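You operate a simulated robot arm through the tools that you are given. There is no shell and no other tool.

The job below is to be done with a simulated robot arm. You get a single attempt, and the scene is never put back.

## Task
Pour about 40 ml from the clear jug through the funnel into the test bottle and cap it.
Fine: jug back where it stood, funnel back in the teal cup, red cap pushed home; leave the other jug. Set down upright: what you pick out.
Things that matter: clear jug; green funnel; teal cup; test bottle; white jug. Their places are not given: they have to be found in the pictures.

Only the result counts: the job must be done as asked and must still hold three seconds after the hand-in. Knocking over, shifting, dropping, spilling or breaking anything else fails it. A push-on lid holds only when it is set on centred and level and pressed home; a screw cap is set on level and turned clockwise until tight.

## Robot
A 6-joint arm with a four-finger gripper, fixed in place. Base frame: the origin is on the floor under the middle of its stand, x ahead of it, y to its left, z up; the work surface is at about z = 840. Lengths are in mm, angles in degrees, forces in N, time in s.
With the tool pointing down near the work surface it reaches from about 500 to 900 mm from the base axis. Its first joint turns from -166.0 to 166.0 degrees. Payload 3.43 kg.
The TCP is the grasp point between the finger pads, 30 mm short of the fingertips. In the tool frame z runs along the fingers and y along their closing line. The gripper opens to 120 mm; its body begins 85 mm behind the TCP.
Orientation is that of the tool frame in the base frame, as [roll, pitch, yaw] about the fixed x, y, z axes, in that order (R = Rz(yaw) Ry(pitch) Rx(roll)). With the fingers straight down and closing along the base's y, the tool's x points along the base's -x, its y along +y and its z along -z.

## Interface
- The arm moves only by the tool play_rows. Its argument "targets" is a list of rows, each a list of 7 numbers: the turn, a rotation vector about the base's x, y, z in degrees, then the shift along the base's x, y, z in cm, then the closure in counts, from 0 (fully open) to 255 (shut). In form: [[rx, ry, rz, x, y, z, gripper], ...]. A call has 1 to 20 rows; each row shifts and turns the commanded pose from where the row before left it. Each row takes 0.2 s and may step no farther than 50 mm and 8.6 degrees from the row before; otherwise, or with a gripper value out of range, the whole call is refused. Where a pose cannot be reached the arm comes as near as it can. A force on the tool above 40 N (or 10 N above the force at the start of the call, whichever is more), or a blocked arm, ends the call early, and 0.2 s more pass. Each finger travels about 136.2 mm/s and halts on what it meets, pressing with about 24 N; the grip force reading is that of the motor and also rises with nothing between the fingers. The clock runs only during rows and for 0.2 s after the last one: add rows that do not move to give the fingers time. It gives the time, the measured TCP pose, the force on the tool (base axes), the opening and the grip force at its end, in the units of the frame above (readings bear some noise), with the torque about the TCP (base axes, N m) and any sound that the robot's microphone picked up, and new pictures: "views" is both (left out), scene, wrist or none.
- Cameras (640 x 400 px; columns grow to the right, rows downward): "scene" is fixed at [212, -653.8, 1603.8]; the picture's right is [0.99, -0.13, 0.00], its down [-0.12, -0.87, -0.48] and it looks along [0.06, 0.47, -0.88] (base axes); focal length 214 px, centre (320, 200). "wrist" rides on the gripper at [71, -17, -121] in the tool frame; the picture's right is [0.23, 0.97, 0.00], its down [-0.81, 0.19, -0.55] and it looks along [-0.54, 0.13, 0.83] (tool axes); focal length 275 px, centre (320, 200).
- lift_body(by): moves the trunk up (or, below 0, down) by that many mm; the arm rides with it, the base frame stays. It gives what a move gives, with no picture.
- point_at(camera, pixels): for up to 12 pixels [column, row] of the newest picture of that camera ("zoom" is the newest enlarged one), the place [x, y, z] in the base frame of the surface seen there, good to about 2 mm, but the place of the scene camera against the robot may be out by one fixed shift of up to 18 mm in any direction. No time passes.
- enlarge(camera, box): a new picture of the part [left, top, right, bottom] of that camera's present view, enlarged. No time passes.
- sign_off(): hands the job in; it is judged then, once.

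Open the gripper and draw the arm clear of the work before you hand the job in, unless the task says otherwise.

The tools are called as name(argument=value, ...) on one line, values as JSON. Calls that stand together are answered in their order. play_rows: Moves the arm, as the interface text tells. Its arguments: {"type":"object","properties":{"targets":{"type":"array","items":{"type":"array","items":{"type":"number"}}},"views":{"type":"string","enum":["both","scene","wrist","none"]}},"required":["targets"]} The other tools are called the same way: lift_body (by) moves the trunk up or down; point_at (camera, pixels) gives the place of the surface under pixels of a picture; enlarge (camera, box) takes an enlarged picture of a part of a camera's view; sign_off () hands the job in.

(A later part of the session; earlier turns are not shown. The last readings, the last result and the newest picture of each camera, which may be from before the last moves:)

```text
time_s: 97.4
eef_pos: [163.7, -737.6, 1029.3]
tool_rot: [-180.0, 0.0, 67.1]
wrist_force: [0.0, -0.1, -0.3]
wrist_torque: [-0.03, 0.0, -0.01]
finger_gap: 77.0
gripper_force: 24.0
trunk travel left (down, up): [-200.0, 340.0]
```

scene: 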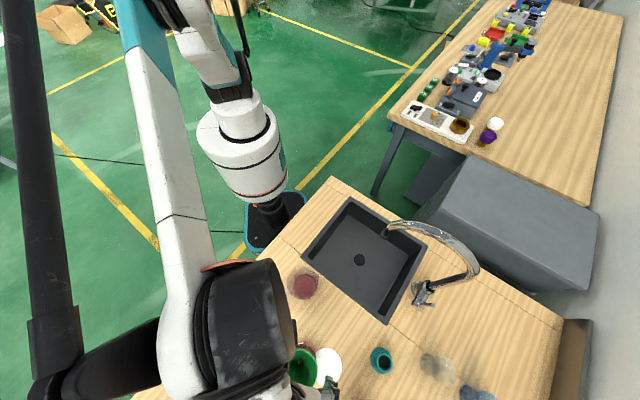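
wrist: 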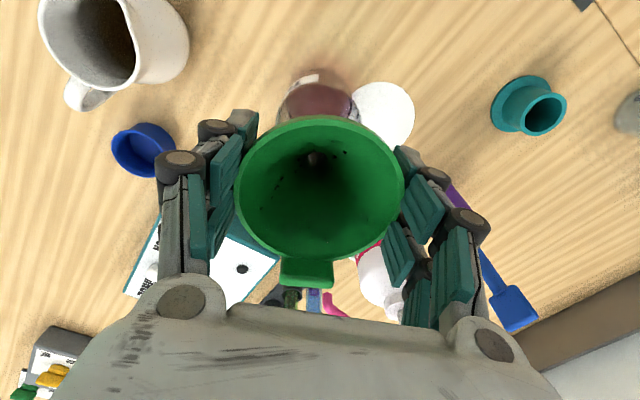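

The held funnel looks identical in-hand to when first picked up. I lift out, carry it above the teal cup at (379.4,-781), staying at z≈1090.

play_rows(targets=[[0, 0, 0, 0, 0, 1.5, 120], [0, 0, 0, 0, 0, 2.0, 120], [0, 0, 0, 0, 0, 2.5, 120], [0, 0, 0, 2.0, -0.4, 0, 120], [0, 0, 0, 3.6, -0.72, 0, 120], [0, 0, 0, 4.2, -0.85, 0, 120], [0, 0, 0, 4.2, -0.85, 0, 120], [0, 0, 0, 3.8, -0.77, 0, 120], [0, 0, 0, 2.6, -0.52, 0, 120], [0, 0, 0, 1.17, -0.23, 0, 120], [0, 0, 0, 0, 0, 0, 120], [0, 0, 0, 0, 0, 0, 120]], views="both")

enlarge(camera="scene", box=[240, 290, 420, 400])

```text
time_s: 100.0
eef_pos: [379.4, -780.8, 1090.5]
tool_rot: [-180.0, -0.1, 67.0]
wrist_force: [0.2, -0.4, -0.4]
wrist_torque: [0.0, 0.01, 0.0]
finger_gap: 76.8
gripper_force: 24.3
trunk travel left (down, up): [-200.0, 340.0]
```

scene: 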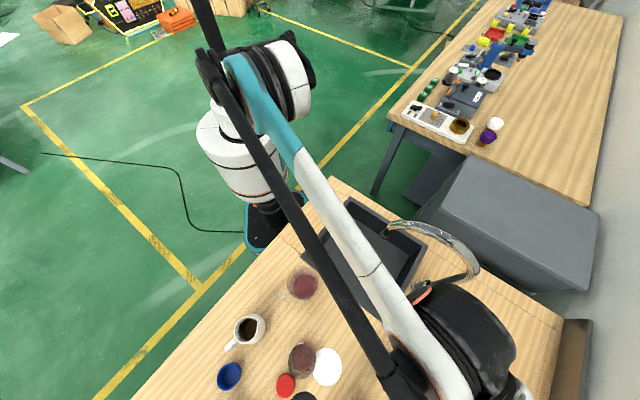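
wrist: 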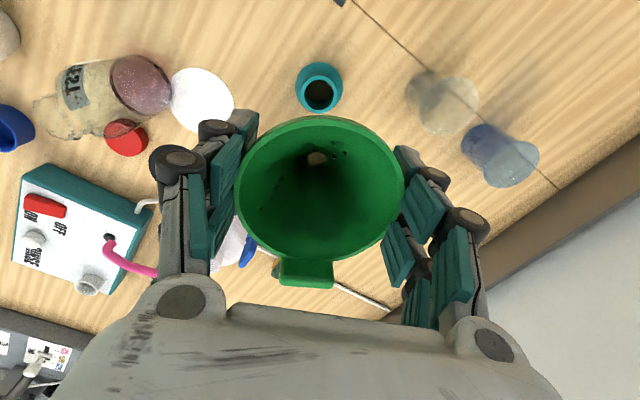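

```text
3.56 times, centred on (330, 345) of scene
```

zoom: 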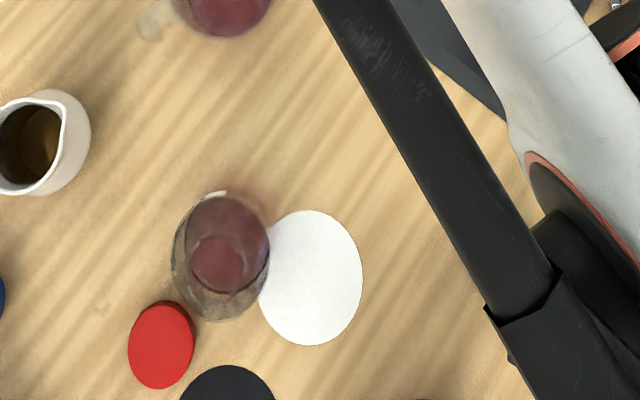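

The bottle with its red liquid is now visible from above, and the teal cup is at wrist (319,87), as expected. I zoom in to confirm alignment of the cup with the tool axis.

enlarge(camera="wrist", box=[285, 50, 353, 118])

point_at(camera="zoom", pixels=[[235, 230], [404, 230], [320, 165], [290, 300], [320, 250], [240, 180], [400, 180]])

enlarge(camera="wrist", box=[20, 40, 240, 160])

```text
5.88 times, centred on (319, 84) of wrist
```

zoom: 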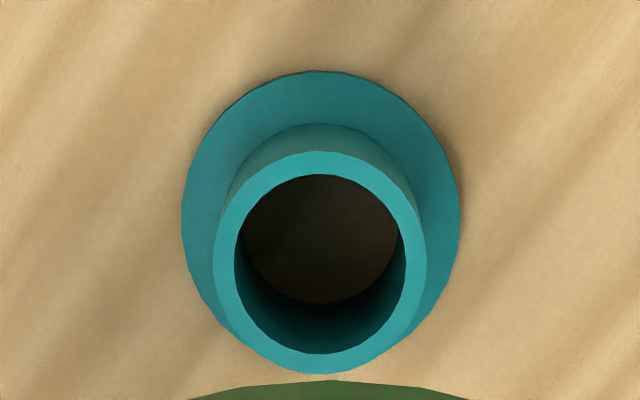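

```text
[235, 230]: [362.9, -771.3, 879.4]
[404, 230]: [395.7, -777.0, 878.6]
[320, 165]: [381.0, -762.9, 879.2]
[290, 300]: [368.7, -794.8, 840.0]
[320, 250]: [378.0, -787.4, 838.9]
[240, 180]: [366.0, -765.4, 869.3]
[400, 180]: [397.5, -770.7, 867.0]
```

```text
2.91 times, centred on (130, 100) of wrist
```

zoom: 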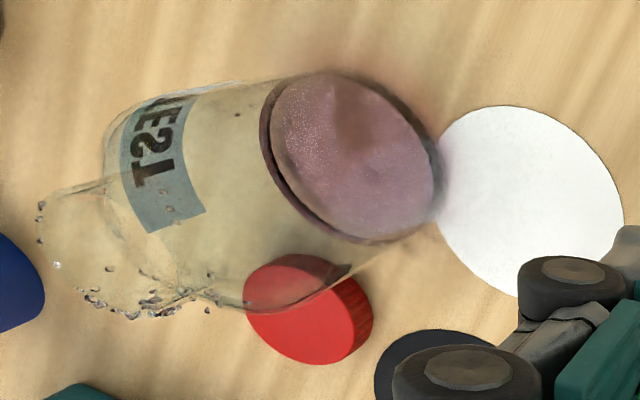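

The cup rim is centred at px (319,94.5) versus the tool axis at (320,94): well aligned. I lower to z≈925 and then seat it slowly.

play_rows(targets=[[0, 0, 0, 0, 0, -3.0, 120], [0, 0, 0, 0, 0, -4.0, 120], [0, 0, 0, 0, 0, -4.0, 120], [0, 0, 0, 0, 0, -3.0, 120], [0, 0, 0, 0, 0, -1.5, 120], [0, 0, 0, 0, 0, -1.0, 120], [0, 0, 0, 0, 0, 0, 120]], views="wrist")

```text
time_s: 101.6
eef_pos: [379.1, -779.5, 925.2]
tool_rot: [180.0, -0.2, 66.9]
wrist_force: [0.5, 0.1, -0.3]
wrist_torque: [0.03, -0.03, -0.03]
finger_gap: 76.7
gripper_force: 24.2
trunk travel left (down, up): [-200.0, 340.0]
```

wrist: 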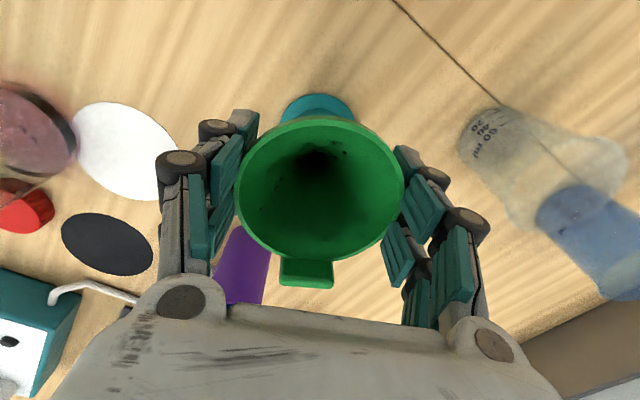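

No contact at z≈925 (stem already inside the cup). I continue down to the seat in small steps.

play_rows(targets=[[0, 0, 0, 0, 0, -0.5, 120], [0, 0, 0, 0, 0, -0.5, 120], [0, 0, 0, 0, 0, 0, 120]], views="none")

play_rows(targets=[[0, 0, 0, 0, 0, -0.3, 120], [0, 0, 0, 0, 0, 0, 120]], views="none")

play_rows(targets=[[0, 0, 0, 0, 0, -0.15, 120], [0, 0, 0, 0, 0, 0, 120]], views="none")

```text
time_s: 102.4
eef_pos: [379.4, -780.7, 916.0]
tool_rot: [180.0, -0.1, 66.9]
wrist_force: [0.3, 0.9, 0.2]
wrist_torque: [0.0, 0.0, 0.02]
finger_gap: 76.8
gripper_force: 24.0
trunk travel left (down, up): [-200.0, 340.0]
```

```text
time_s: 103.0
eef_pos: [380.1, -780.1, 912.3]
tool_rot: [-180.0, -0.1, 67.0]
wrist_force: [0.6, 0.2, -0.4]
wrist_torque: [-0.01, -0.02, 0.01]
finger_gap: 77.0
gripper_force: 23.8
trunk travel left (down, up): [-200.0, 340.0]
```

```text
time_s: 103.6
eef_pos: [379.3, -781.1, 911.0]
tool_rot: [-180.0, 0.0, 67.1]
wrist_force: [-0.6, 0.3, -0.3]
wrist_torque: [-0.02, -0.01, 0.03]
finger_gap: 76.9
gripper_force: 23.9
trunk travel left (down, up): [-200.0, 340.0]
```

play_rows(targets=[[0, 0, 0, 0, 0, -0.15, 120], [0, 0, 0, 0, 0, 0, 120]], views="none")

play_rows(targets=[[0, 0, 0, 0, 0, -0.1, 120], [0, 0, 0, 0, 0, 0, 120]], views="none")

play_rows(targets=[[0, 0, 0, 0, 0, -0.1, 120], [0, 0, 0, 0, 0, 0, 120]], views="none")

```text
time_s: 104.2
eef_pos: [381.1, -779.6, 908.7]
tool_rot: [179.9, -0.2, 67.0]
wrist_force: [-1.1, -0.6, -0.5]
wrist_torque: [-0.01, 0.02, -0.01]
finger_gap: 76.8
gripper_force: 23.9
trunk travel left (down, up): [-200.0, 340.0]
```

```text
time_s: 104.8
eef_pos: [379.3, -780.7, 908.6]
tool_rot: [-180.0, -0.1, 66.9]
wrist_force: [-0.1, -0.3, 0.3]
wrist_torque: [0.01, 0.0, -0.03]
finger_gap: 76.7
gripper_force: 24.3
trunk travel left (down, up): [-200.0, 340.0]
```

```text
time_s: 105.4
eef_pos: [380.9, -780.4, 907.1]
tool_rot: [-180.0, -0.1, 67.0]
wrist_force: [0.0, -0.1, -0.2]
wrist_torque: [0.01, 0.0, -0.02]
finger_gap: 76.9
gripper_force: 24.3
trunk travel left (down, up): [-200.0, 340.0]
```

Still no contact at z≈907; I continue in 1 mm steps until the seat force shows.

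play_rows(targets=[[0, 0, 0, 0, 0, -0.1, 120], [0, 0, 0, 0, 0, 0, 120]], views="none")

play_rows(targets=[[0, 0, 0, 0, 0, -0.1, 120], [0, 0, 0, 0, 0, 0, 120]], views="wrist")

```text
time_s: 106.0
eef_pos: [379.8, -780.7, 906.0]
tool_rot: [-180.0, -0.1, 66.9]
wrist_force: [-1.5, 2.1, 1.2]
wrist_torque: [0.03, 0.0, 0.01]
finger_gap: 76.4
gripper_force: 24.1
trunk travel left (down, up): [-200.0, 340.0]
```

```text
time_s: 106.6
eef_pos: [380.1, -781.1, 905.6]
tool_rot: [180.0, 0.0, 66.9]
wrist_force: [2.3, -4.6, 11.1]
wrist_torque: [-0.06, -0.05, -0.02]
finger_gap: 76.9
gripper_force: 24.1
trunk travel left (down, up): [-200.0, 340.0]
```

wrist: 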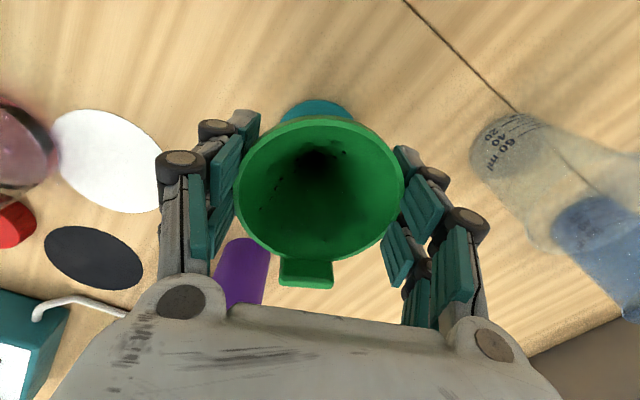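

Seated with 11 N and a slight lateral load (2.3,-4.6). I relieve 1 mm with a small shift (+0.4,-0.8) mm and release slowly.

play_rows(targets=[[0, 0, 0, 0.04, -0.08, 0.1, 120], [0, 0, 0, 0, 0, 0, 120]], views="none")

play_rows(targets=[[0, 0, 0, 0, 0, 0, 90], [0, 0, 0, 0, 0, 0, 84], [0, 0, 0, 0, 0, 0, 76], [0, 0, 0, 0, 0, 0, 60], [0, 0, 0, 0, 0, 0, 42], [0, 0, 0, 0, 0, 0, 42]], views="wrist")

```text
time_s: 107.2
eef_pos: [380.3, -781.1, 907.9]
tool_rot: [-179.9, -0.1, 67.0]
wrist_force: [-2.2, 8.1, 2.1]
wrist_torque: [0.16, 0.04, -0.04]
finger_gap: 76.7
gripper_force: 23.9
trunk travel left (down, up): [-200.0, 340.0]
```

```text
time_s: 108.6
eef_pos: [380.6, -781.8, 908.2]
tool_rot: [180.0, -0.2, 67.0]
wrist_force: [-0.1, -0.8, 0.6]
wrist_torque: [0.0, -0.01, -0.01]
finger_gap: 100.1
gripper_force: 0.0
trunk travel left (down, up): [-200.0, 340.0]
```

wrist: 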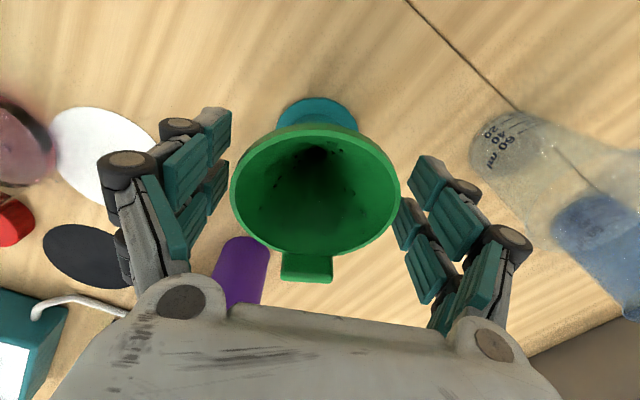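

The funnel is released into the cup; the rim ellipse (top 124, bottom 253) suggests a slight lean. I raise the hand and measure.

play_rows(targets=[[0, 0, 0, 0, 0, 2.0, 42], [0, 0, 0, 0, 0, 4.0, 42], [0, 0, 0, 0, 0, 4.0, 42], [0, 0, 0, 0, 0, 4.0, 42], [0, 0, 0, 0, 0, 3.0, 42], [0, 0, 0, 0, 0, 0, 42]], views="wrist")

enlarge(camera="wrist", box=[260, 40, 388, 168])

point_at(camera="zoom", pixels=[[313, 68], [320, 322], [190, 195], [434, 195], [320, 70], [318, 318], [225, 110], [405, 110], [235, 290], [400, 285], [300, 340], [320, 180]])

```text
time_s: 110.0
eef_pos: [379.7, -782.0, 1076.6]
tool_rot: [180.0, -0.1, 66.9]
wrist_force: [-0.4, 0.7, 0.3]
wrist_torque: [0.01, -0.01, -0.01]
finger_gap: 100.1
gripper_force: 0.1
trunk travel left (down, up): [-200.0, 340.0]
```

wrist: 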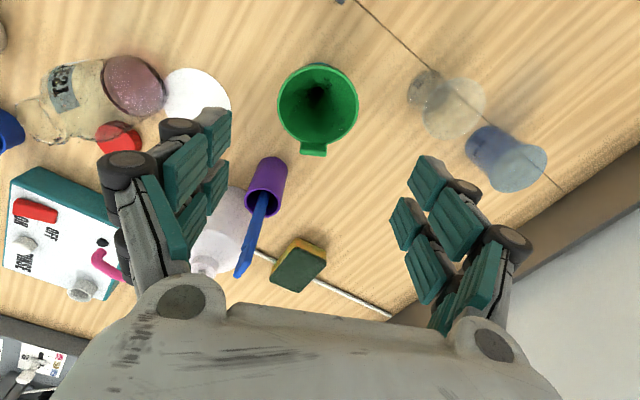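

```text
3.12 times, centred on (324, 104) of wrist
```

zoom: 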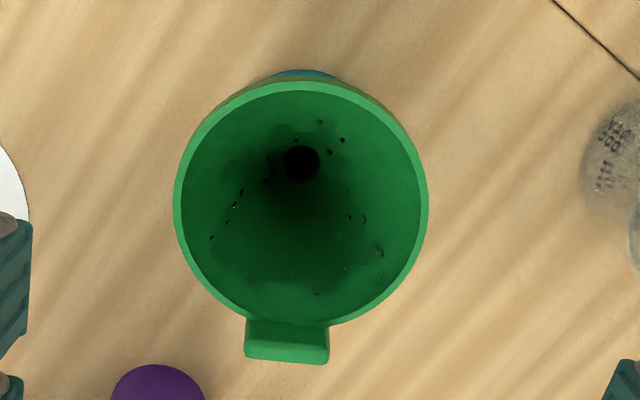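

```text
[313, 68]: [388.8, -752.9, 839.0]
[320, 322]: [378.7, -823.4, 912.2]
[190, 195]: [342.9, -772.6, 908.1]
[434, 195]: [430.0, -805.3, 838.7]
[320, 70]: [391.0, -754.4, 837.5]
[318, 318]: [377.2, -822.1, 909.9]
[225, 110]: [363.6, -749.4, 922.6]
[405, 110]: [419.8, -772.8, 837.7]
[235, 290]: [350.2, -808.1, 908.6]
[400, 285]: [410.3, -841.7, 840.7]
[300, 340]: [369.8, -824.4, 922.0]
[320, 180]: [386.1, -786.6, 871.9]
```

I probe the rim again at corrected pixels to get its tilt in the cup.

point_at(camera="zoom", pixels=[[300, 86], [280, 87], [320, 87], [290, 325], [310, 326], [330, 322], [178, 205], [424, 205], [200, 140], [405, 140], [205, 275], [400, 280]])

enlarge(camera="scene", box=[345, 330, 425, 400])

```text
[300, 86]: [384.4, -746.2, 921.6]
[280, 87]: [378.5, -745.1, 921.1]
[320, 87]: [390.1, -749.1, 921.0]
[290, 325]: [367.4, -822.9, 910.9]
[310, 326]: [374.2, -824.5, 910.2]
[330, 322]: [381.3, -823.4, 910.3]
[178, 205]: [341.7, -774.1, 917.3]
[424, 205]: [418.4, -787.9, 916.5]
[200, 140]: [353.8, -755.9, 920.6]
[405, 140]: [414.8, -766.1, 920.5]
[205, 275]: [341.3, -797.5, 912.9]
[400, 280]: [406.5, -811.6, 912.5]
```

```text
5.71 times, centred on (385, 365) of scene
```

zoom: 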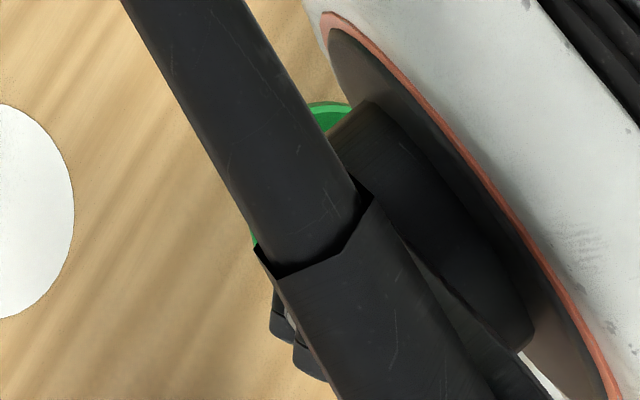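

The funnel leans ~8° in the cup (rim z 921 vs 910), whereas it originally stood upright. I re-grip it along its axis to straighten it: tilt the tool 8° and approach along the funnel axis.

play_rows(targets=[[3.68, -1.56, 0, -0.28, -0.72, -3.4, 42], [3.68, -1.56, 0, -0.29, -0.73, -3.5, 42], [0, 0, 0, 0.13, 0.31, -2.4, 42], [0, 0, 0, 0.13, 0.31, -2.4, 42], [0, 0, 0, 0.17, 0.41, -3.1, 42], [0, 0, 0, 0, 0, 0, 42]], views="wrist")

```text
time_s: 111.4
eef_pos: [377.3, -785.9, 926.8]
tool_rot: [-180.0, -8.0, 67.0]
wrist_force: [0.5, -0.4, -1.0]
wrist_torque: [0.02, 0.04, 0.0]
finger_gap: 100.3
gripper_force: 0.1
trunk travel left (down, up): [-200.0, 340.0]
```

wrist: 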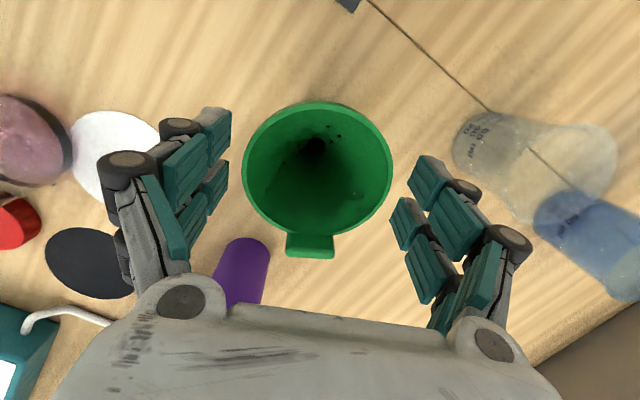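

Alignment is on target (edges 243/393, expected 245/391). I advance 19 mm along the axis and close gently.

play_rows(targets=[[0, 0, 0, 0.05, 0.12, -0.94, 42], [0, 0, 0, 0.05, 0.12, -0.94, 42], [0, 0, 0, 0, 0, 0, 60], [0, 0, 0, 0, 0, 0, 70], [0, 0, 0, 0, 0, 0, 78], [0, 0, 0, 0, 0, 0, 84], [0, 0, 0, 0, 0, 0, 120], [0, 0, 0, 0, 0, 0, 120]], views="wrist")

```text
time_s: 113.2
eef_pos: [380.2, -783.3, 910.7]
tool_rot: [-179.9, -8.1, 67.1]
wrist_force: [0.6, -0.9, 0.4]
wrist_torque: [-0.11, -0.08, 0.02]
finger_gap: 78.5
gripper_force: 23.3
trunk travel left (down, up): [-200.0, 340.0]
```

wrist: 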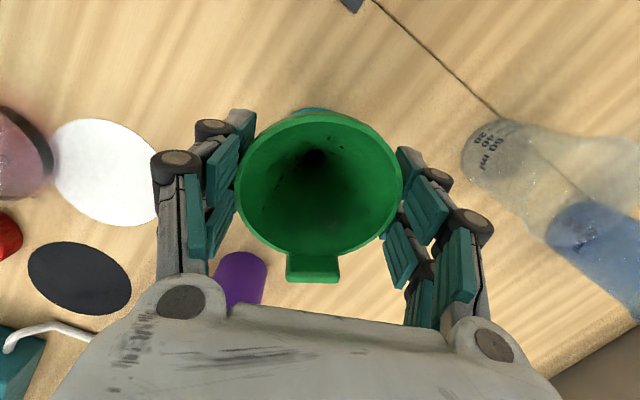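

Gripped at 78.5 mm. I lift 5 mm, rotate -8° to vertical about the seat point, and look.

play_rows(targets=[[0, 0, 0, 0, 0, 0.5, 120], [-3.68, 1.56, 0, 0.08, 0.19, 0.02, 120], [-3.68, 1.56, 0, 0.08, 0.19, 0.01, 120], [0, 0, 0, 0, 0, 0, 120], [0, 0, 0, 0, 0, 0, 120]], views="wrist")

point_at(camera="wrist", pixels=[[320, 120], [310, 120], [318, 254], [300, 254], [238, 185], [400, 185], [256, 145], [384, 145], [258, 235], [375, 238]])

```text
time_s: 114.4
eef_pos: [380.8, -780.2, 915.2]
tool_rot: [179.9, -0.1, 66.9]
wrist_force: [0.6, -0.2, 0.4]
wrist_torque: [0.01, 0.02, -0.02]
finger_gap: 78.3
gripper_force: 24.3
trunk travel left (down, up): [-200.0, 340.0]
```

wrist: 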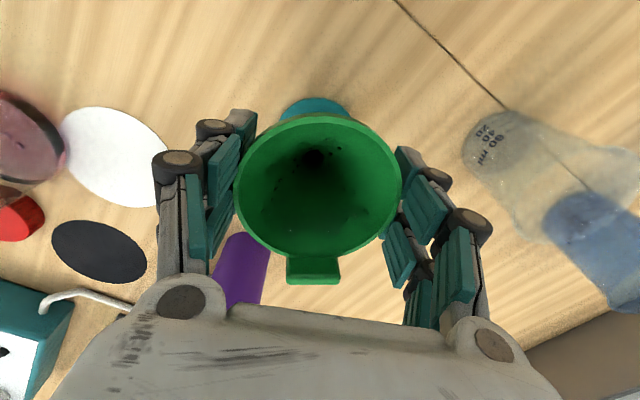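

```text
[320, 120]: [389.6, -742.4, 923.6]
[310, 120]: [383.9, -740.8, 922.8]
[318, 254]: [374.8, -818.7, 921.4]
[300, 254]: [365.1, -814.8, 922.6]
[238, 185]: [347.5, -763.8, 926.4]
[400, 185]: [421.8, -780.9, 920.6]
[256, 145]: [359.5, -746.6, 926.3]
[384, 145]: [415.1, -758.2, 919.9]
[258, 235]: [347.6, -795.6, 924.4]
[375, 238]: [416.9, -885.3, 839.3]
```

Rim is level fore-aft (923 vs 922) but tilts ~4° sideways (left 926, right 920). I roll the tool -4° about its x axis with a compensating shift, then lower slowly.

play_rows(targets=[[-1.56, -3.68, 0, -0.19, 0.08, 0, 120], [0, 0, 0, 0, 0, 0, 120], [0, 0, 0, 0, 0, -0.3, 120], [0, 0, 0, 0, 0, 0, 120]], views="wrist")

point_at(camera="wrist", pixels=[[320, 120], [310, 120], [318, 254], [300, 254], [238, 185], [400, 185], [256, 145], [384, 145], [258, 235], [239, 190], [399, 190]])

```text
time_s: 115.4
eef_pos: [379.0, -779.0, 912.1]
tool_rot: [176.0, -0.2, 67.1]
wrist_force: [-0.5, 0.1, -1.4]
wrist_torque: [0.02, 0.01, 0.01]
finger_gap: 78.5
gripper_force: 24.3
trunk travel left (down, up): [-200.0, 340.0]
```

wrist: 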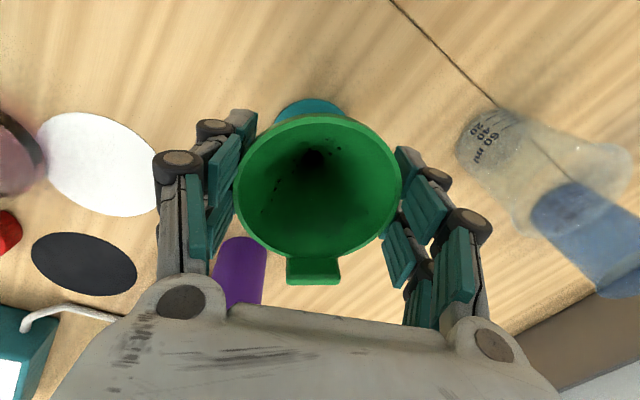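

```text
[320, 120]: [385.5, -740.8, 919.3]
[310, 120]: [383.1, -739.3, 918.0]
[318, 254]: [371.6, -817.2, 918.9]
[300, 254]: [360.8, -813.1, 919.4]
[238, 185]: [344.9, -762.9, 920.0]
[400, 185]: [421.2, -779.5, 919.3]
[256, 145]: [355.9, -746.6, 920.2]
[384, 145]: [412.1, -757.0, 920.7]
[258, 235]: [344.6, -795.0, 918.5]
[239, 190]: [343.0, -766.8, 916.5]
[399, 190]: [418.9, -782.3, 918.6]
```

The rim is now level (z≈919 all around), ~3 mm above the seat. I lower in 1 mm steps, watching lateral forces.

play_rows(targets=[[0, 0, 0, 0, 0, -0.15, 120], [0, 0, 0, 0, 0, 0, 120]], views="none")

play_rows(targets=[[0, 0, 0, 0, 0, -0.1, 120], [0, 0, 0, 0, 0, 0, 120]], views="none")

play_rows(targets=[[0, 0, 0, 0, 0, -0.07, 120], [0, 0, 0, 0, 0, 0, 120]], views="none")

```text
time_s: 116.0
eef_pos: [380.5, -778.4, 911.0]
tool_rot: [176.1, -0.1, 67.0]
wrist_force: [0.8, -0.6, 0.8]
wrist_torque: [-0.02, -0.01, -0.02]
finger_gap: 78.3
gripper_force: 23.6
trunk travel left (down, up): [-200.0, 340.0]
```

```text
time_s: 116.6
eef_pos: [379.8, -778.4, 909.6]
tool_rot: [176.0, -0.2, 67.0]
wrist_force: [3.9, -4.6, 6.6]
wrist_torque: [-0.07, -0.08, 0.03]
finger_gap: 78.3
gripper_force: 23.8
trunk travel left (down, up): [-200.0, 340.0]
```

```text
time_s: 117.2
eef_pos: [379.8, -778.0, 910.4]
tool_rot: [176.0, -0.1, 67.0]
wrist_force: [6.0, -4.6, 10.1]
wrist_torque: [-0.06, -0.1, 0.01]
finger_gap: 77.8
gripper_force: 23.9
trunk travel left (down, up): [-200.0, 340.0]
```

Lateral force (6,-4.6) N calls for a small shift toward +x,-y. I shift (+0.4,-0.3) mm and recheck.

play_rows(targets=[[0, 0, 0, 0.04, -0.03, 0.03, 120], [0, 0, 0, 0, 0, 0, 120]], views="none")

play_rows(targets=[[0, 0, 0, 0, 0, 0, 120]], views="none")

```text
time_s: 117.8
eef_pos: [379.2, -779.3, 909.6]
tool_rot: [176.1, -0.1, 66.9]
wrist_force: [1.4, -1.2, 0.8]
wrist_torque: [-0.03, -0.07, 0.0]
finger_gap: 78.1
gripper_force: 24.2
trunk travel left (down, up): [-200.0, 340.0]
```

```text
time_s: 118.2
eef_pos: [381.0, -779.3, 909.1]
tool_rot: [176.1, 0.0, 66.9]
wrist_force: [0.2, 0.2, 0.3]
wrist_torque: [0.01, -0.01, -0.03]
finger_gap: 77.6
gripper_force: 23.8
trunk travel left (down, up): [-200.0, 340.0]
```

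Forces are near zero. I lower 0.6 mm to re-establish gentle seat contact.

play_rows(targets=[[0, 0, 0, 0, 0, -0.06, 120], [0, 0, 0, 0, 0, 0, 120]], views="none")

play_rows(targets=[[0, 0, 0, 0, 0, -0.06, 120], [0, 0, 0, 0, 0, 0, 120]], views="wrist")

point_at(camera="wrist", pixels=[[320, 120], [310, 120], [318, 254], [300, 254], [238, 185], [400, 185], [256, 145], [384, 145], [258, 235], [239, 190], [399, 190]])

```text
time_s: 118.8
eef_pos: [379.8, -779.1, 908.6]
tool_rot: [176.0, -0.1, 66.9]
wrist_force: [-0.2, 0.4, -1.2]
wrist_torque: [0.01, 0.01, -0.05]
finger_gap: 77.6
gripper_force: 24.4
trunk travel left (down, up): [-200.0, 340.0]
```

```text
time_s: 119.4
eef_pos: [379.9, -779.5, 907.1]
tool_rot: [176.0, -0.1, 66.9]
wrist_force: [0.9, -2.2, 2.7]
wrist_torque: [0.0, 0.02, -0.01]
finger_gap: 78.1
gripper_force: 24.2
trunk travel left (down, up): [-200.0, 340.0]
```

wrist: 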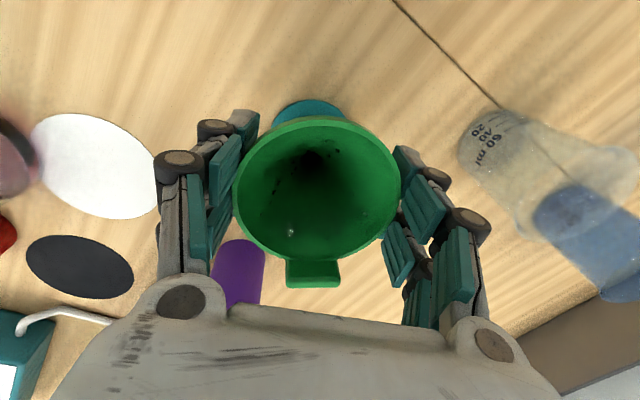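

```text
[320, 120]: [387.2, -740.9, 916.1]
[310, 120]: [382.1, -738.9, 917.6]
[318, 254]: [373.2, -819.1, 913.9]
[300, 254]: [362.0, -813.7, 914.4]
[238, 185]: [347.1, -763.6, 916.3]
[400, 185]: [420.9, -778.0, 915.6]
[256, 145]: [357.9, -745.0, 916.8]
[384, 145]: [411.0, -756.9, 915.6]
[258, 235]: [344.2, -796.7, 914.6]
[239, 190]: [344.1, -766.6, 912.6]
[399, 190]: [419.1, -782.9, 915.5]
```

The funnel is seated level (rim ≈916 all around) with only small forces. I release very gently.

play_rows(targets=[[0, 0, 0, 0, 0, 0, 90], [0, 0, 0, 0, 0, 0, 88], [0, 0, 0, 0, 0, 0, 86], [0, 0, 0, 0, 0, 0, 84], [0, 0, 0, 0, 0, 0, 80], [0, 0, 0, 0, 0, 0, 74], [0, 0, 0, 0, 0, 0, 60], [0, 0, 0, 0, 0, 0, 42], [0, 0, 0, 0, 0, 0, 42]], views="wrist")

point_at(camera="wrist", pixels=[[320, 122], [310, 122], [320, 126], [318, 252], [300, 252], [238, 185], [398, 185], [256, 150], [380, 150], [258, 230]])

```text
time_s: 121.4
eef_pos: [380.5, -778.4, 908.7]
tool_rot: [176.0, -0.1, 66.9]
wrist_force: [-0.1, 0.0, 0.2]
wrist_torque: [0.0, 0.0, 0.02]
finger_gap: 100.1
gripper_force: 0.0
trunk travel left (down, up): [-200.0, 340.0]
```

wrist: 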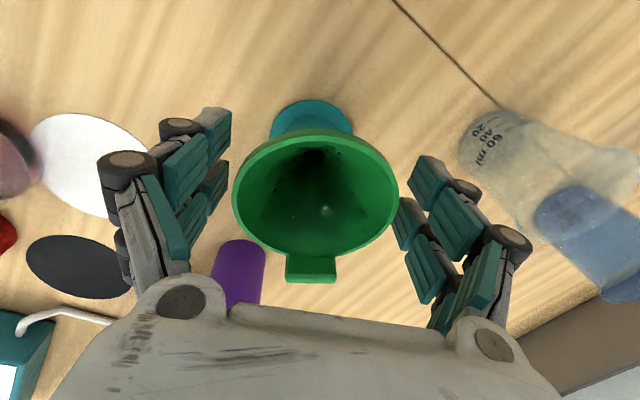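

```text
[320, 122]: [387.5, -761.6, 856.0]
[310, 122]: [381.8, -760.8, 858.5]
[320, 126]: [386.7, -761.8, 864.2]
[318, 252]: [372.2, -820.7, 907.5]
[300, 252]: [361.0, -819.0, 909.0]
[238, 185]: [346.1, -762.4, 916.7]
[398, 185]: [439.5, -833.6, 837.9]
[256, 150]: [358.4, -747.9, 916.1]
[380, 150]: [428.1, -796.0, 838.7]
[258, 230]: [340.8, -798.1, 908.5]
```

The funnel settles again with its natural slight lean toward the tab; it sits in the cup. I raise clear, then undo the roll, and swing over to view the bottle and cap, turning to yaw ≈225°.

play_rows(targets=[[0, 0, 0, 0, 0, 2.0, 42], [0, 0, 0, 0, 0, 4.0, 42], [0, 0, 0, 0, 0, 4.5, 42], [0, 0, 0, 0, 0, 4.5, 42], [1.56, 3.68, 0, 0, 0, 2.5, 42], [0, 0, 0, 0, 0, 0, 42]], views="both")

play_rows(targets=[[0, 0, 7.9, -1.3, 0.08, 0, 42], [0, 0, 7.9, -1.3, 0.08, 0, 42], [0, 0, 7.9, -1.3, 0.08, 0, 42], [0, 0, 7.9, -1.3, 0.08, 0, 42], [0, 0, 7.9, -1.3, 0.08, 0, 42], [0, 0, 7.9, -1.3, 0.08, 0, 42], [0, 0, 7.9, -1.3, 0.08, 0, 42], [0, 0, 7.9, -1.3, 0.08, 0, 42], [0, 0, 7.9, -1.3, 0.08, 0, 42], [0, 0, 7.9, -1.3, 0.08, 0, 42], [0, 0, 7.9, -1.3, 0.08, 0, 42], [0, 0, 7.9, -1.3, 0.08, 0, 42], [0, 0, 7.9, -1.3, 0.08, 0, 42], [0, 0, 7.9, -1.3, 0.08, 0, 42], [0, 0, 7.9, -1.3, 0.08, 0, 42], [0, 0, 7.9, -1.3, 0.08, 0, 42], [0, 0, 7.9, -1.3, 0.08, 0, 42], [0, 0, 7.9, -1.3, 0.08, 0, 42], [0, 0, 7.9, -1.3, 0.08, 0, 42], [0, 0, 7.9, -1.1, 0.08, 0, 42]], views="both")

```text
time_s: 122.8
eef_pos: [380.6, -779.1, 1082.7]
tool_rot: [-179.9, -0.1, 66.9]
wrist_force: [0.2, -0.8, -0.1]
wrist_torque: [0.01, 0.0, -0.01]
finger_gap: 100.3
gripper_force: 0.0
trunk travel left (down, up): [-200.0, 340.0]
```

scene: 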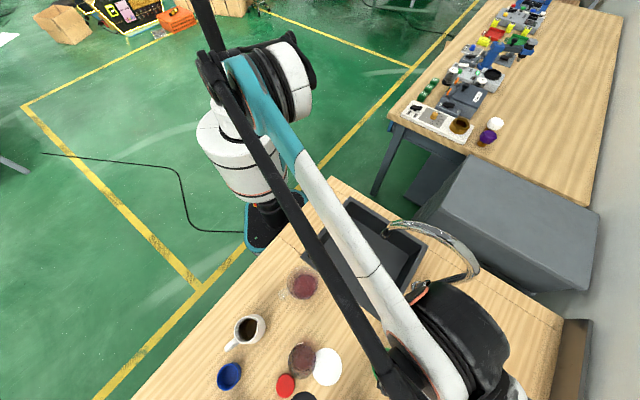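
wrist: 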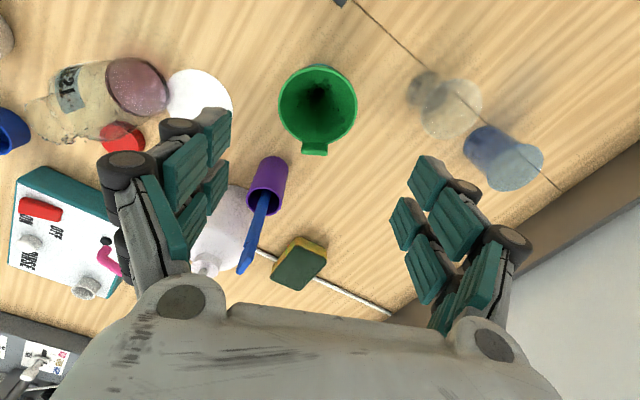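

```text
time_s: 127.0
eef_pos: [119.9, -762.1, 1082.8]
tool_rot: [179.9, -0.2, -134.9]
wrist_force: [-0.1, -0.7, 0.0]
wrist_torque: [-0.02, 0.01, -0.03]
finger_gap: 100.1
gripper_force: 0.2
trunk travel left (down, up): [-200.0, 340.0]
```

scene: 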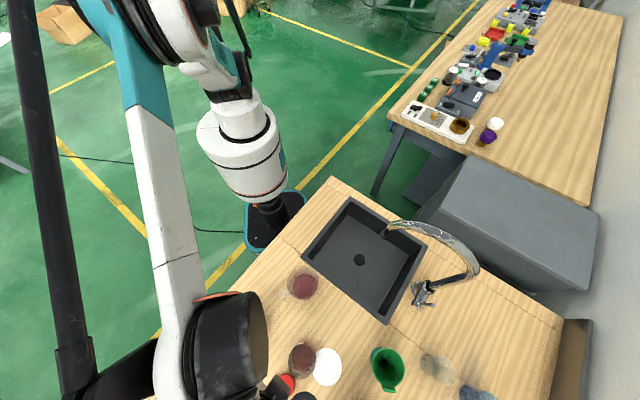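
wrist: 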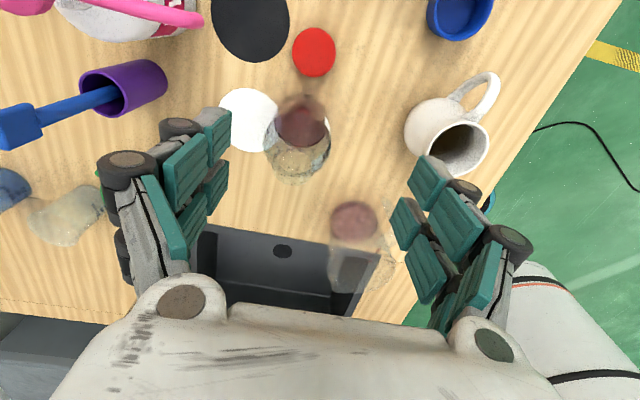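

Yaw is now 225°. I tilt the tool +34° so the wrist camera looks straight down, to locate the neck and cap precisely.

play_rows(targets=[[-6.01, 6.01, 0, 0, 0, 0, 42], [-6.01, 6.01, 0, 0, 0, 0, 42], [-6.01, 6.01, 0, 0, 0, 0, 42], [-6.01, 6.01, 0, 0, 0, 0, 42], [0, 0, 0, 0, 0, 0, 42], [0, 0, 0, 0, 0, 0, 42]], views="both")

enlarge(camera="wrist", box=[220, 80, 420, 280])

```text
time_s: 128.4
eef_pos: [121.7, -761.8, 1083.3]
tool_rot: [-180.0, -34.1, -135.1]
wrist_force: [-0.2, 0.9, -0.1]
wrist_torque: [-0.02, 0.04, -0.02]
finger_gap: 100.1
gripper_force: 0.1
trunk travel left (down, up): [-200.0, 340.0]
```

scene: 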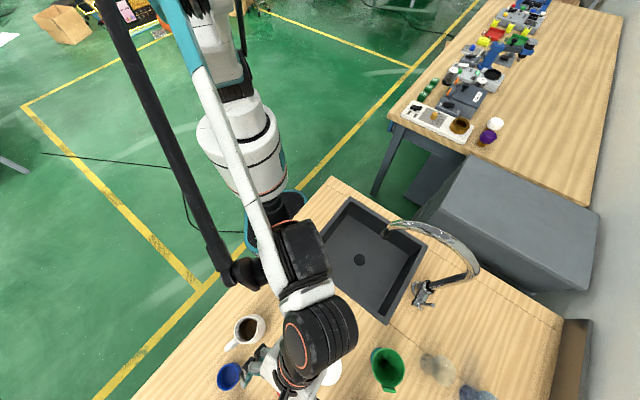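
wrist: 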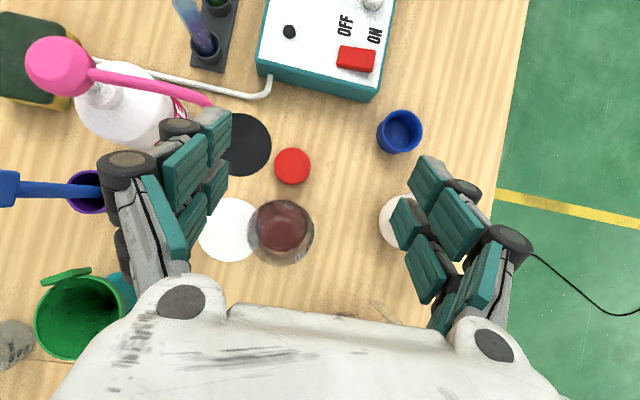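

```text
2.00 times, centred on (320, 180) of wrist
```

zoom: 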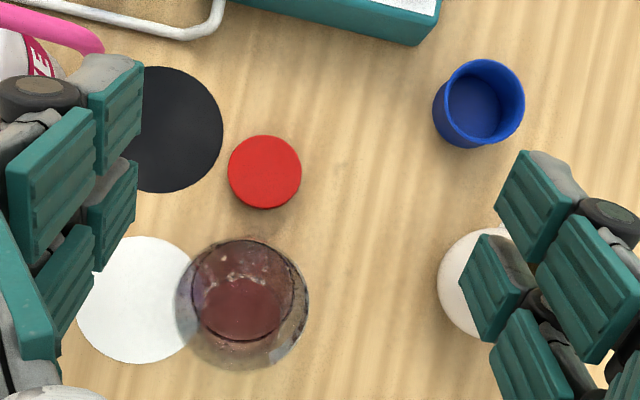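

Straight-down view obtained: cap centred at zoom (265,172), bottle around (243,300). I zoom closer into both.

enlarge(camera="wrist", box=[240, 190, 324, 274])

enlarge(camera="wrist", box=[262, 136, 324, 198])

point_at(camera="zoom", pixels=[[315, 200], [200, 200], [420, 200], [310, 90], [310, 310], [250, 150], [370, 250]])

```text
4.76 times, centred on (282, 232) of wrist
```

zoom: 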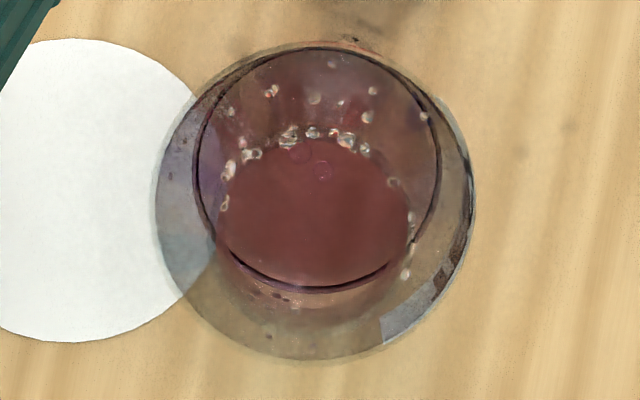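

```text
6.45 times, centred on (293, 167) of wrist
```

zoom: 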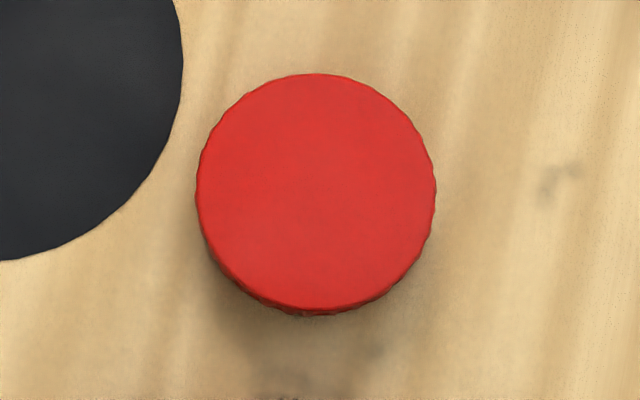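

```text
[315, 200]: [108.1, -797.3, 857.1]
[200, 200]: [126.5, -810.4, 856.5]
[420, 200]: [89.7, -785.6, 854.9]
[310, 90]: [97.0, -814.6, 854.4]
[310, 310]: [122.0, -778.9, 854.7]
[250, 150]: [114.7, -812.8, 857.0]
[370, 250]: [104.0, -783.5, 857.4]
```

Cap centre ≈(108.3,-797.8), top z≈856.5. I noticed faint smudges on the table; I look closer at them with both cameras.

enlarge(camera="scene", box=[265, 325, 305, 360])

enlarge(camera="wrist", box=[300, 140, 380, 200])

enlarge(camera="wrist", box=[280, 200, 400, 300])

```text
11.43 times, centred on (285, 342) of scene
```

zoom: 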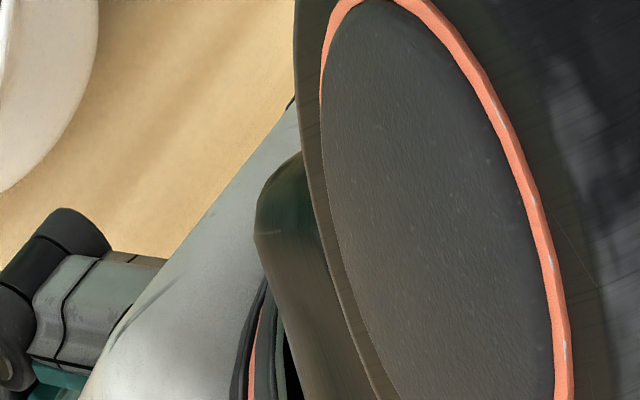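

```text
6.67 times, centred on (340, 170) of wrist
```

zoom: 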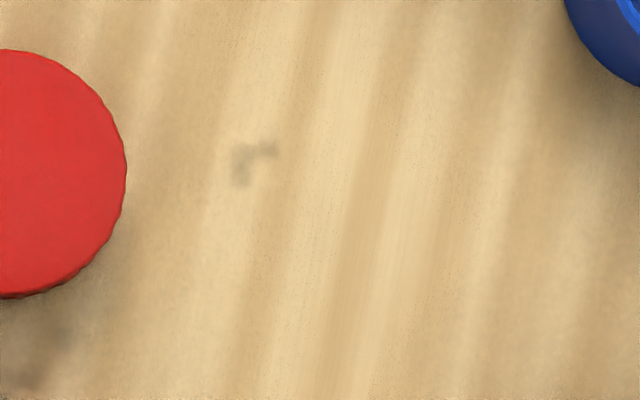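

```text
4.00 times, centred on (340, 250) of wrist
```

zoom: 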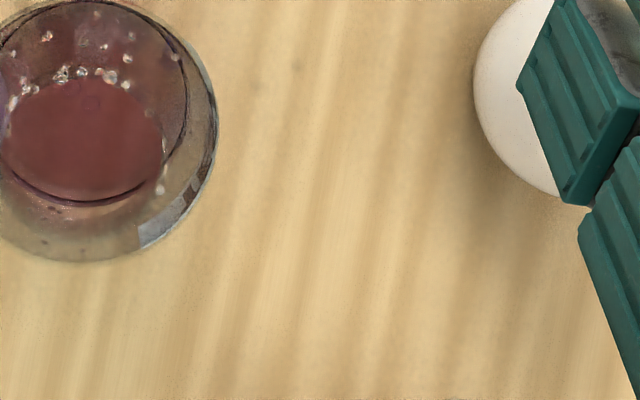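

The smudges look like soft shadows only. Now I enlarge the bottle's neck region for an accurate neck centre.

enlarge(camera="wrist", box=[256, 206, 308, 258])

point_at(camera="zoom", pixels=[[180, 190], [300, 100], [365, 100], [470, 215], [430, 160], [460, 300], [320, 200], [200, 130], [320, 300], [250, 340], [300, 370], [400, 360]])

```text
7.69 times, centred on (282, 232) of wrist
```

zoom: 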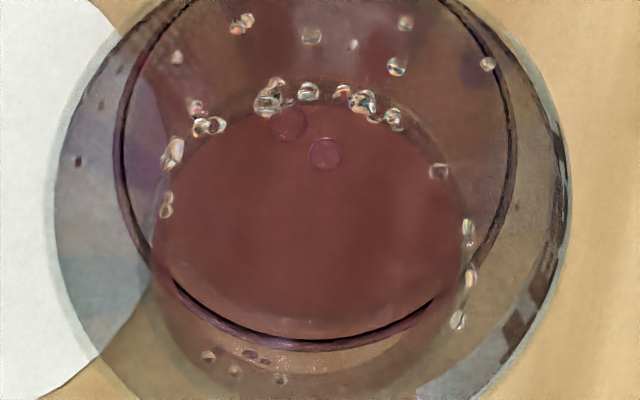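

```text
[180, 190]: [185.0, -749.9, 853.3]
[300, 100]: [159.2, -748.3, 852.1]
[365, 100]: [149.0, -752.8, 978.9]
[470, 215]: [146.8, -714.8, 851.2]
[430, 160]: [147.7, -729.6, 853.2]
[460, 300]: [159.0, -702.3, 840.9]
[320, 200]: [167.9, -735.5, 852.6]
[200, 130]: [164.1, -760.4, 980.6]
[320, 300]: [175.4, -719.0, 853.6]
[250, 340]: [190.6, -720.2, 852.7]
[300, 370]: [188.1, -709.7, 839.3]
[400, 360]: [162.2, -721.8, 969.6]
```

Bottle liquid surface reads z≈852.7 (13 mm above table, ≈39 ml), good. Now I reorient for the cap: tilt to -8° (palm leaning away from the bottle) and go above it with a ~66 mm opening.

play_rows(targets=[[5.93, -5.95, 0, -0.32, -0.77, 0, 60], [5.93, -5.95, 0, -0.32, -0.77, 0, 80], [5.93, -5.95, 0, -0.32, -0.77, 0, 100], [5.93, -5.95, 0, -0.32, -0.77, 0, 115], [5.93, -5.95, 0, -0.3, -0.76, 0, 115], [0, 0, 0, 0, 0, -3.0, 115], [0, 0, 0, 0, 0, -4.0, 115], [0, 0, 0, 0, 0, -3.0, 115], [0, 0, 0, 0, 0, 0, 115]], views="both")

enlarge(camera="wrist", box=[220, 30, 420, 230])

```text
time_s: 130.4
eef_pos: [106.2, -802.4, 981.7]
tool_rot: [-179.9, 8.1, -135.1]
wrist_force: [-0.8, -0.6, -1.0]
wrist_torque: [0.01, -0.01, 0.02]
finger_gap: 65.7
gripper_force: 0.1
trunk travel left (down, up): [-200.0, 340.0]
```

scene: 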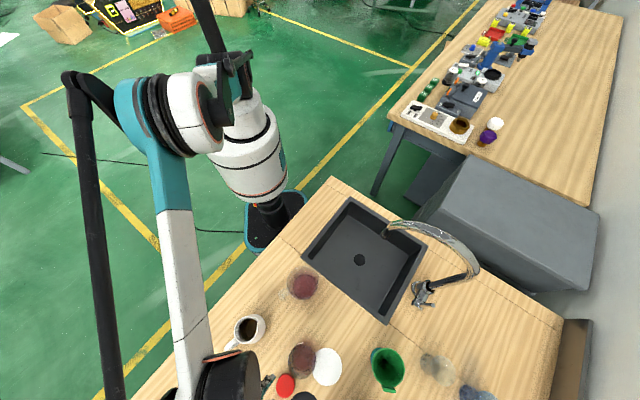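
wrist: 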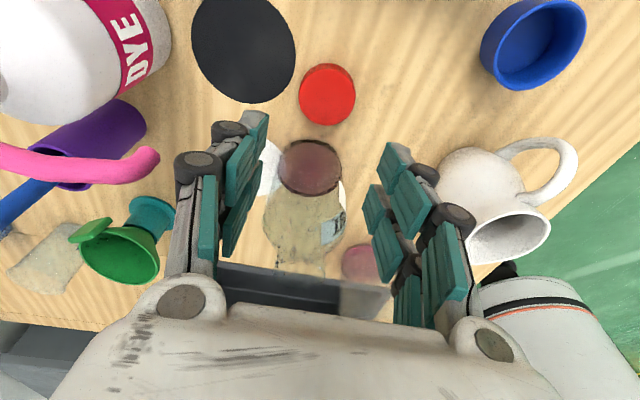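

```text
2.00 times, centred on (320, 130) of wrist
```

zoom: 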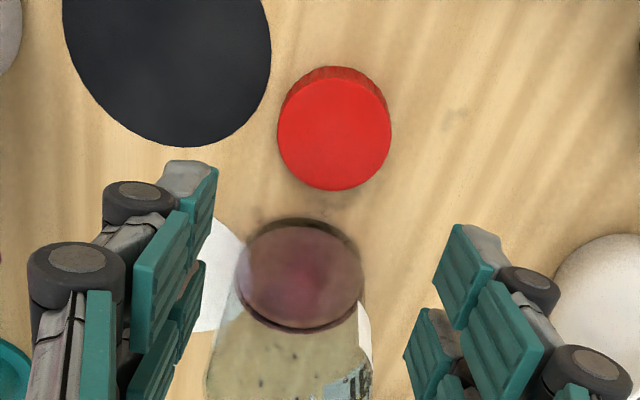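

The cap sits ~3 mm to the +y side of the tool's closing centre. I shift (-2.3,+2.3) mm and descend to ~z 888 to check before the final approach.

play_rows(targets=[[0, 0, 0, -0.23, 0.23, -2.5, 115], [0, 0, 0, 0, 0, -3.5, 115], [0, 0, 0, 0, 0, -2.4, 115], [0, 0, 0, 0, 0, -1.0, 115], [0, 0, 0, 0, 0, 0, 115]], views="both")

enlarge(camera="wrist", box=[220, 80, 420, 260])

enlarge(camera="scene", box=[230, 320, 350, 400])

```text
time_s: 131.6
eef_pos: [104.2, -798.5, 889.9]
tool_rot: [-179.9, 7.9, -135.1]
wrist_force: [-1.1, -0.5, -0.4]
wrist_torque: [0.01, 0.01, 0.03]
finger_gap: 65.6
gripper_force: 0.1
trunk travel left (down, up): [-200.0, 340.0]
```

scene: 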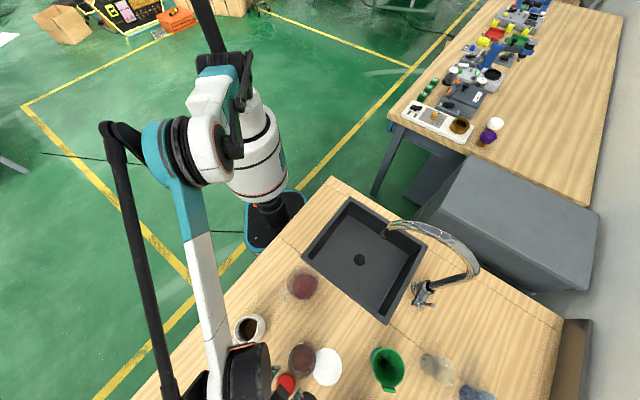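
wrist: 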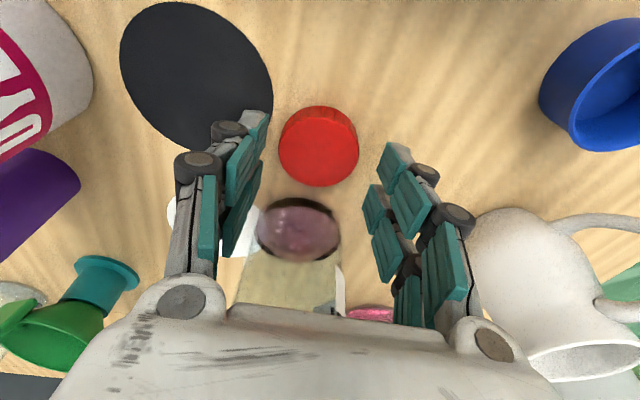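

```text
2.22 times, centred on (320, 170) of wrist
```

zoom: 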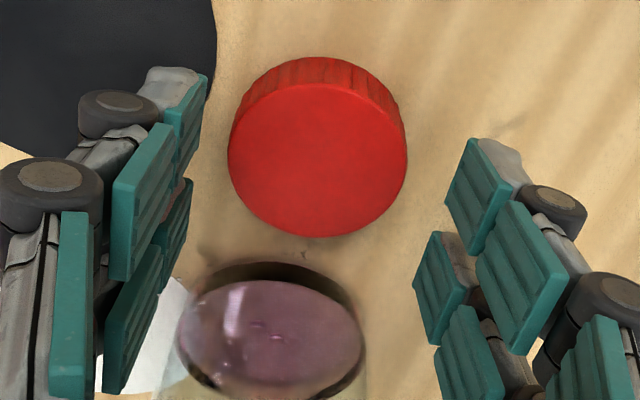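

```text
5.00 times, centred on (290, 360) of scene
```

zoom: 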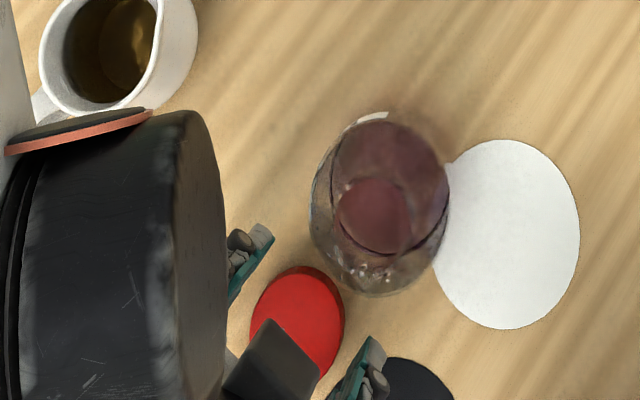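

The fingers straddle the cap, with ~2 mm offset. I correct by (-0.4,-3.2) mm and lower slowly to TCP z≈876, watching for table contact.

play_rows(targets=[[0, 0, 0, -0.04, -0.32, -0.6, 115], [0, 0, 0, 0, 0, -0.5, 115], [0, 0, 0, 0, 0, -0.2, 115], [0, 0, 0, 0, 0, 0, 115]], views="wrist")

enlarge(camera="wrist", box=[220, 80, 420, 260])

```text
time_s: 132.6
eef_pos: [102.3, -802.7, 875.7]
tool_rot: [-179.9, 8.0, -135.1]
wrist_force: [1.0, 0.5, -0.2]
wrist_torque: [-0.01, 0.02, -0.02]
finger_gap: 65.7
gripper_force: 0.0
trunk travel left (down, up): [-200.0, 340.0]
```

wrist: 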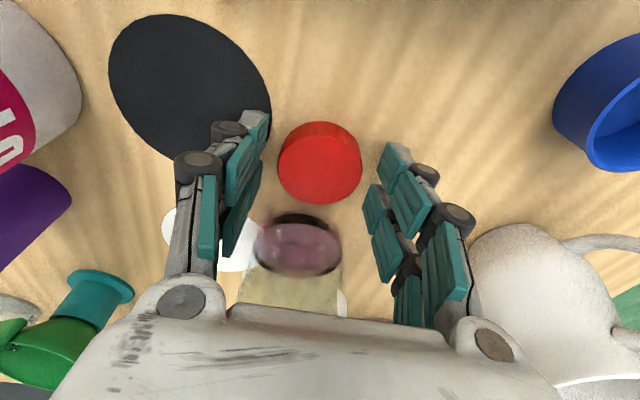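

```text
2.22 times, centred on (320, 170) of wrist
```

zoom: 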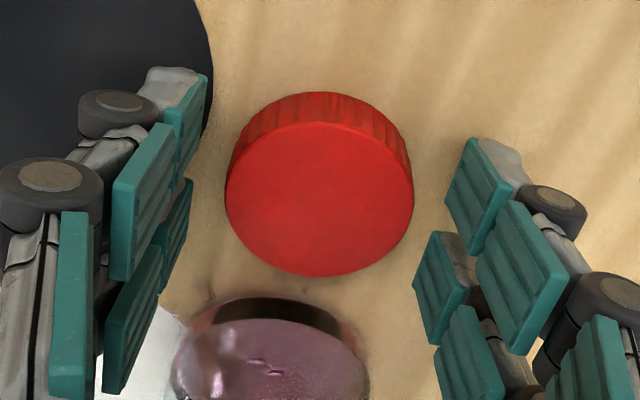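

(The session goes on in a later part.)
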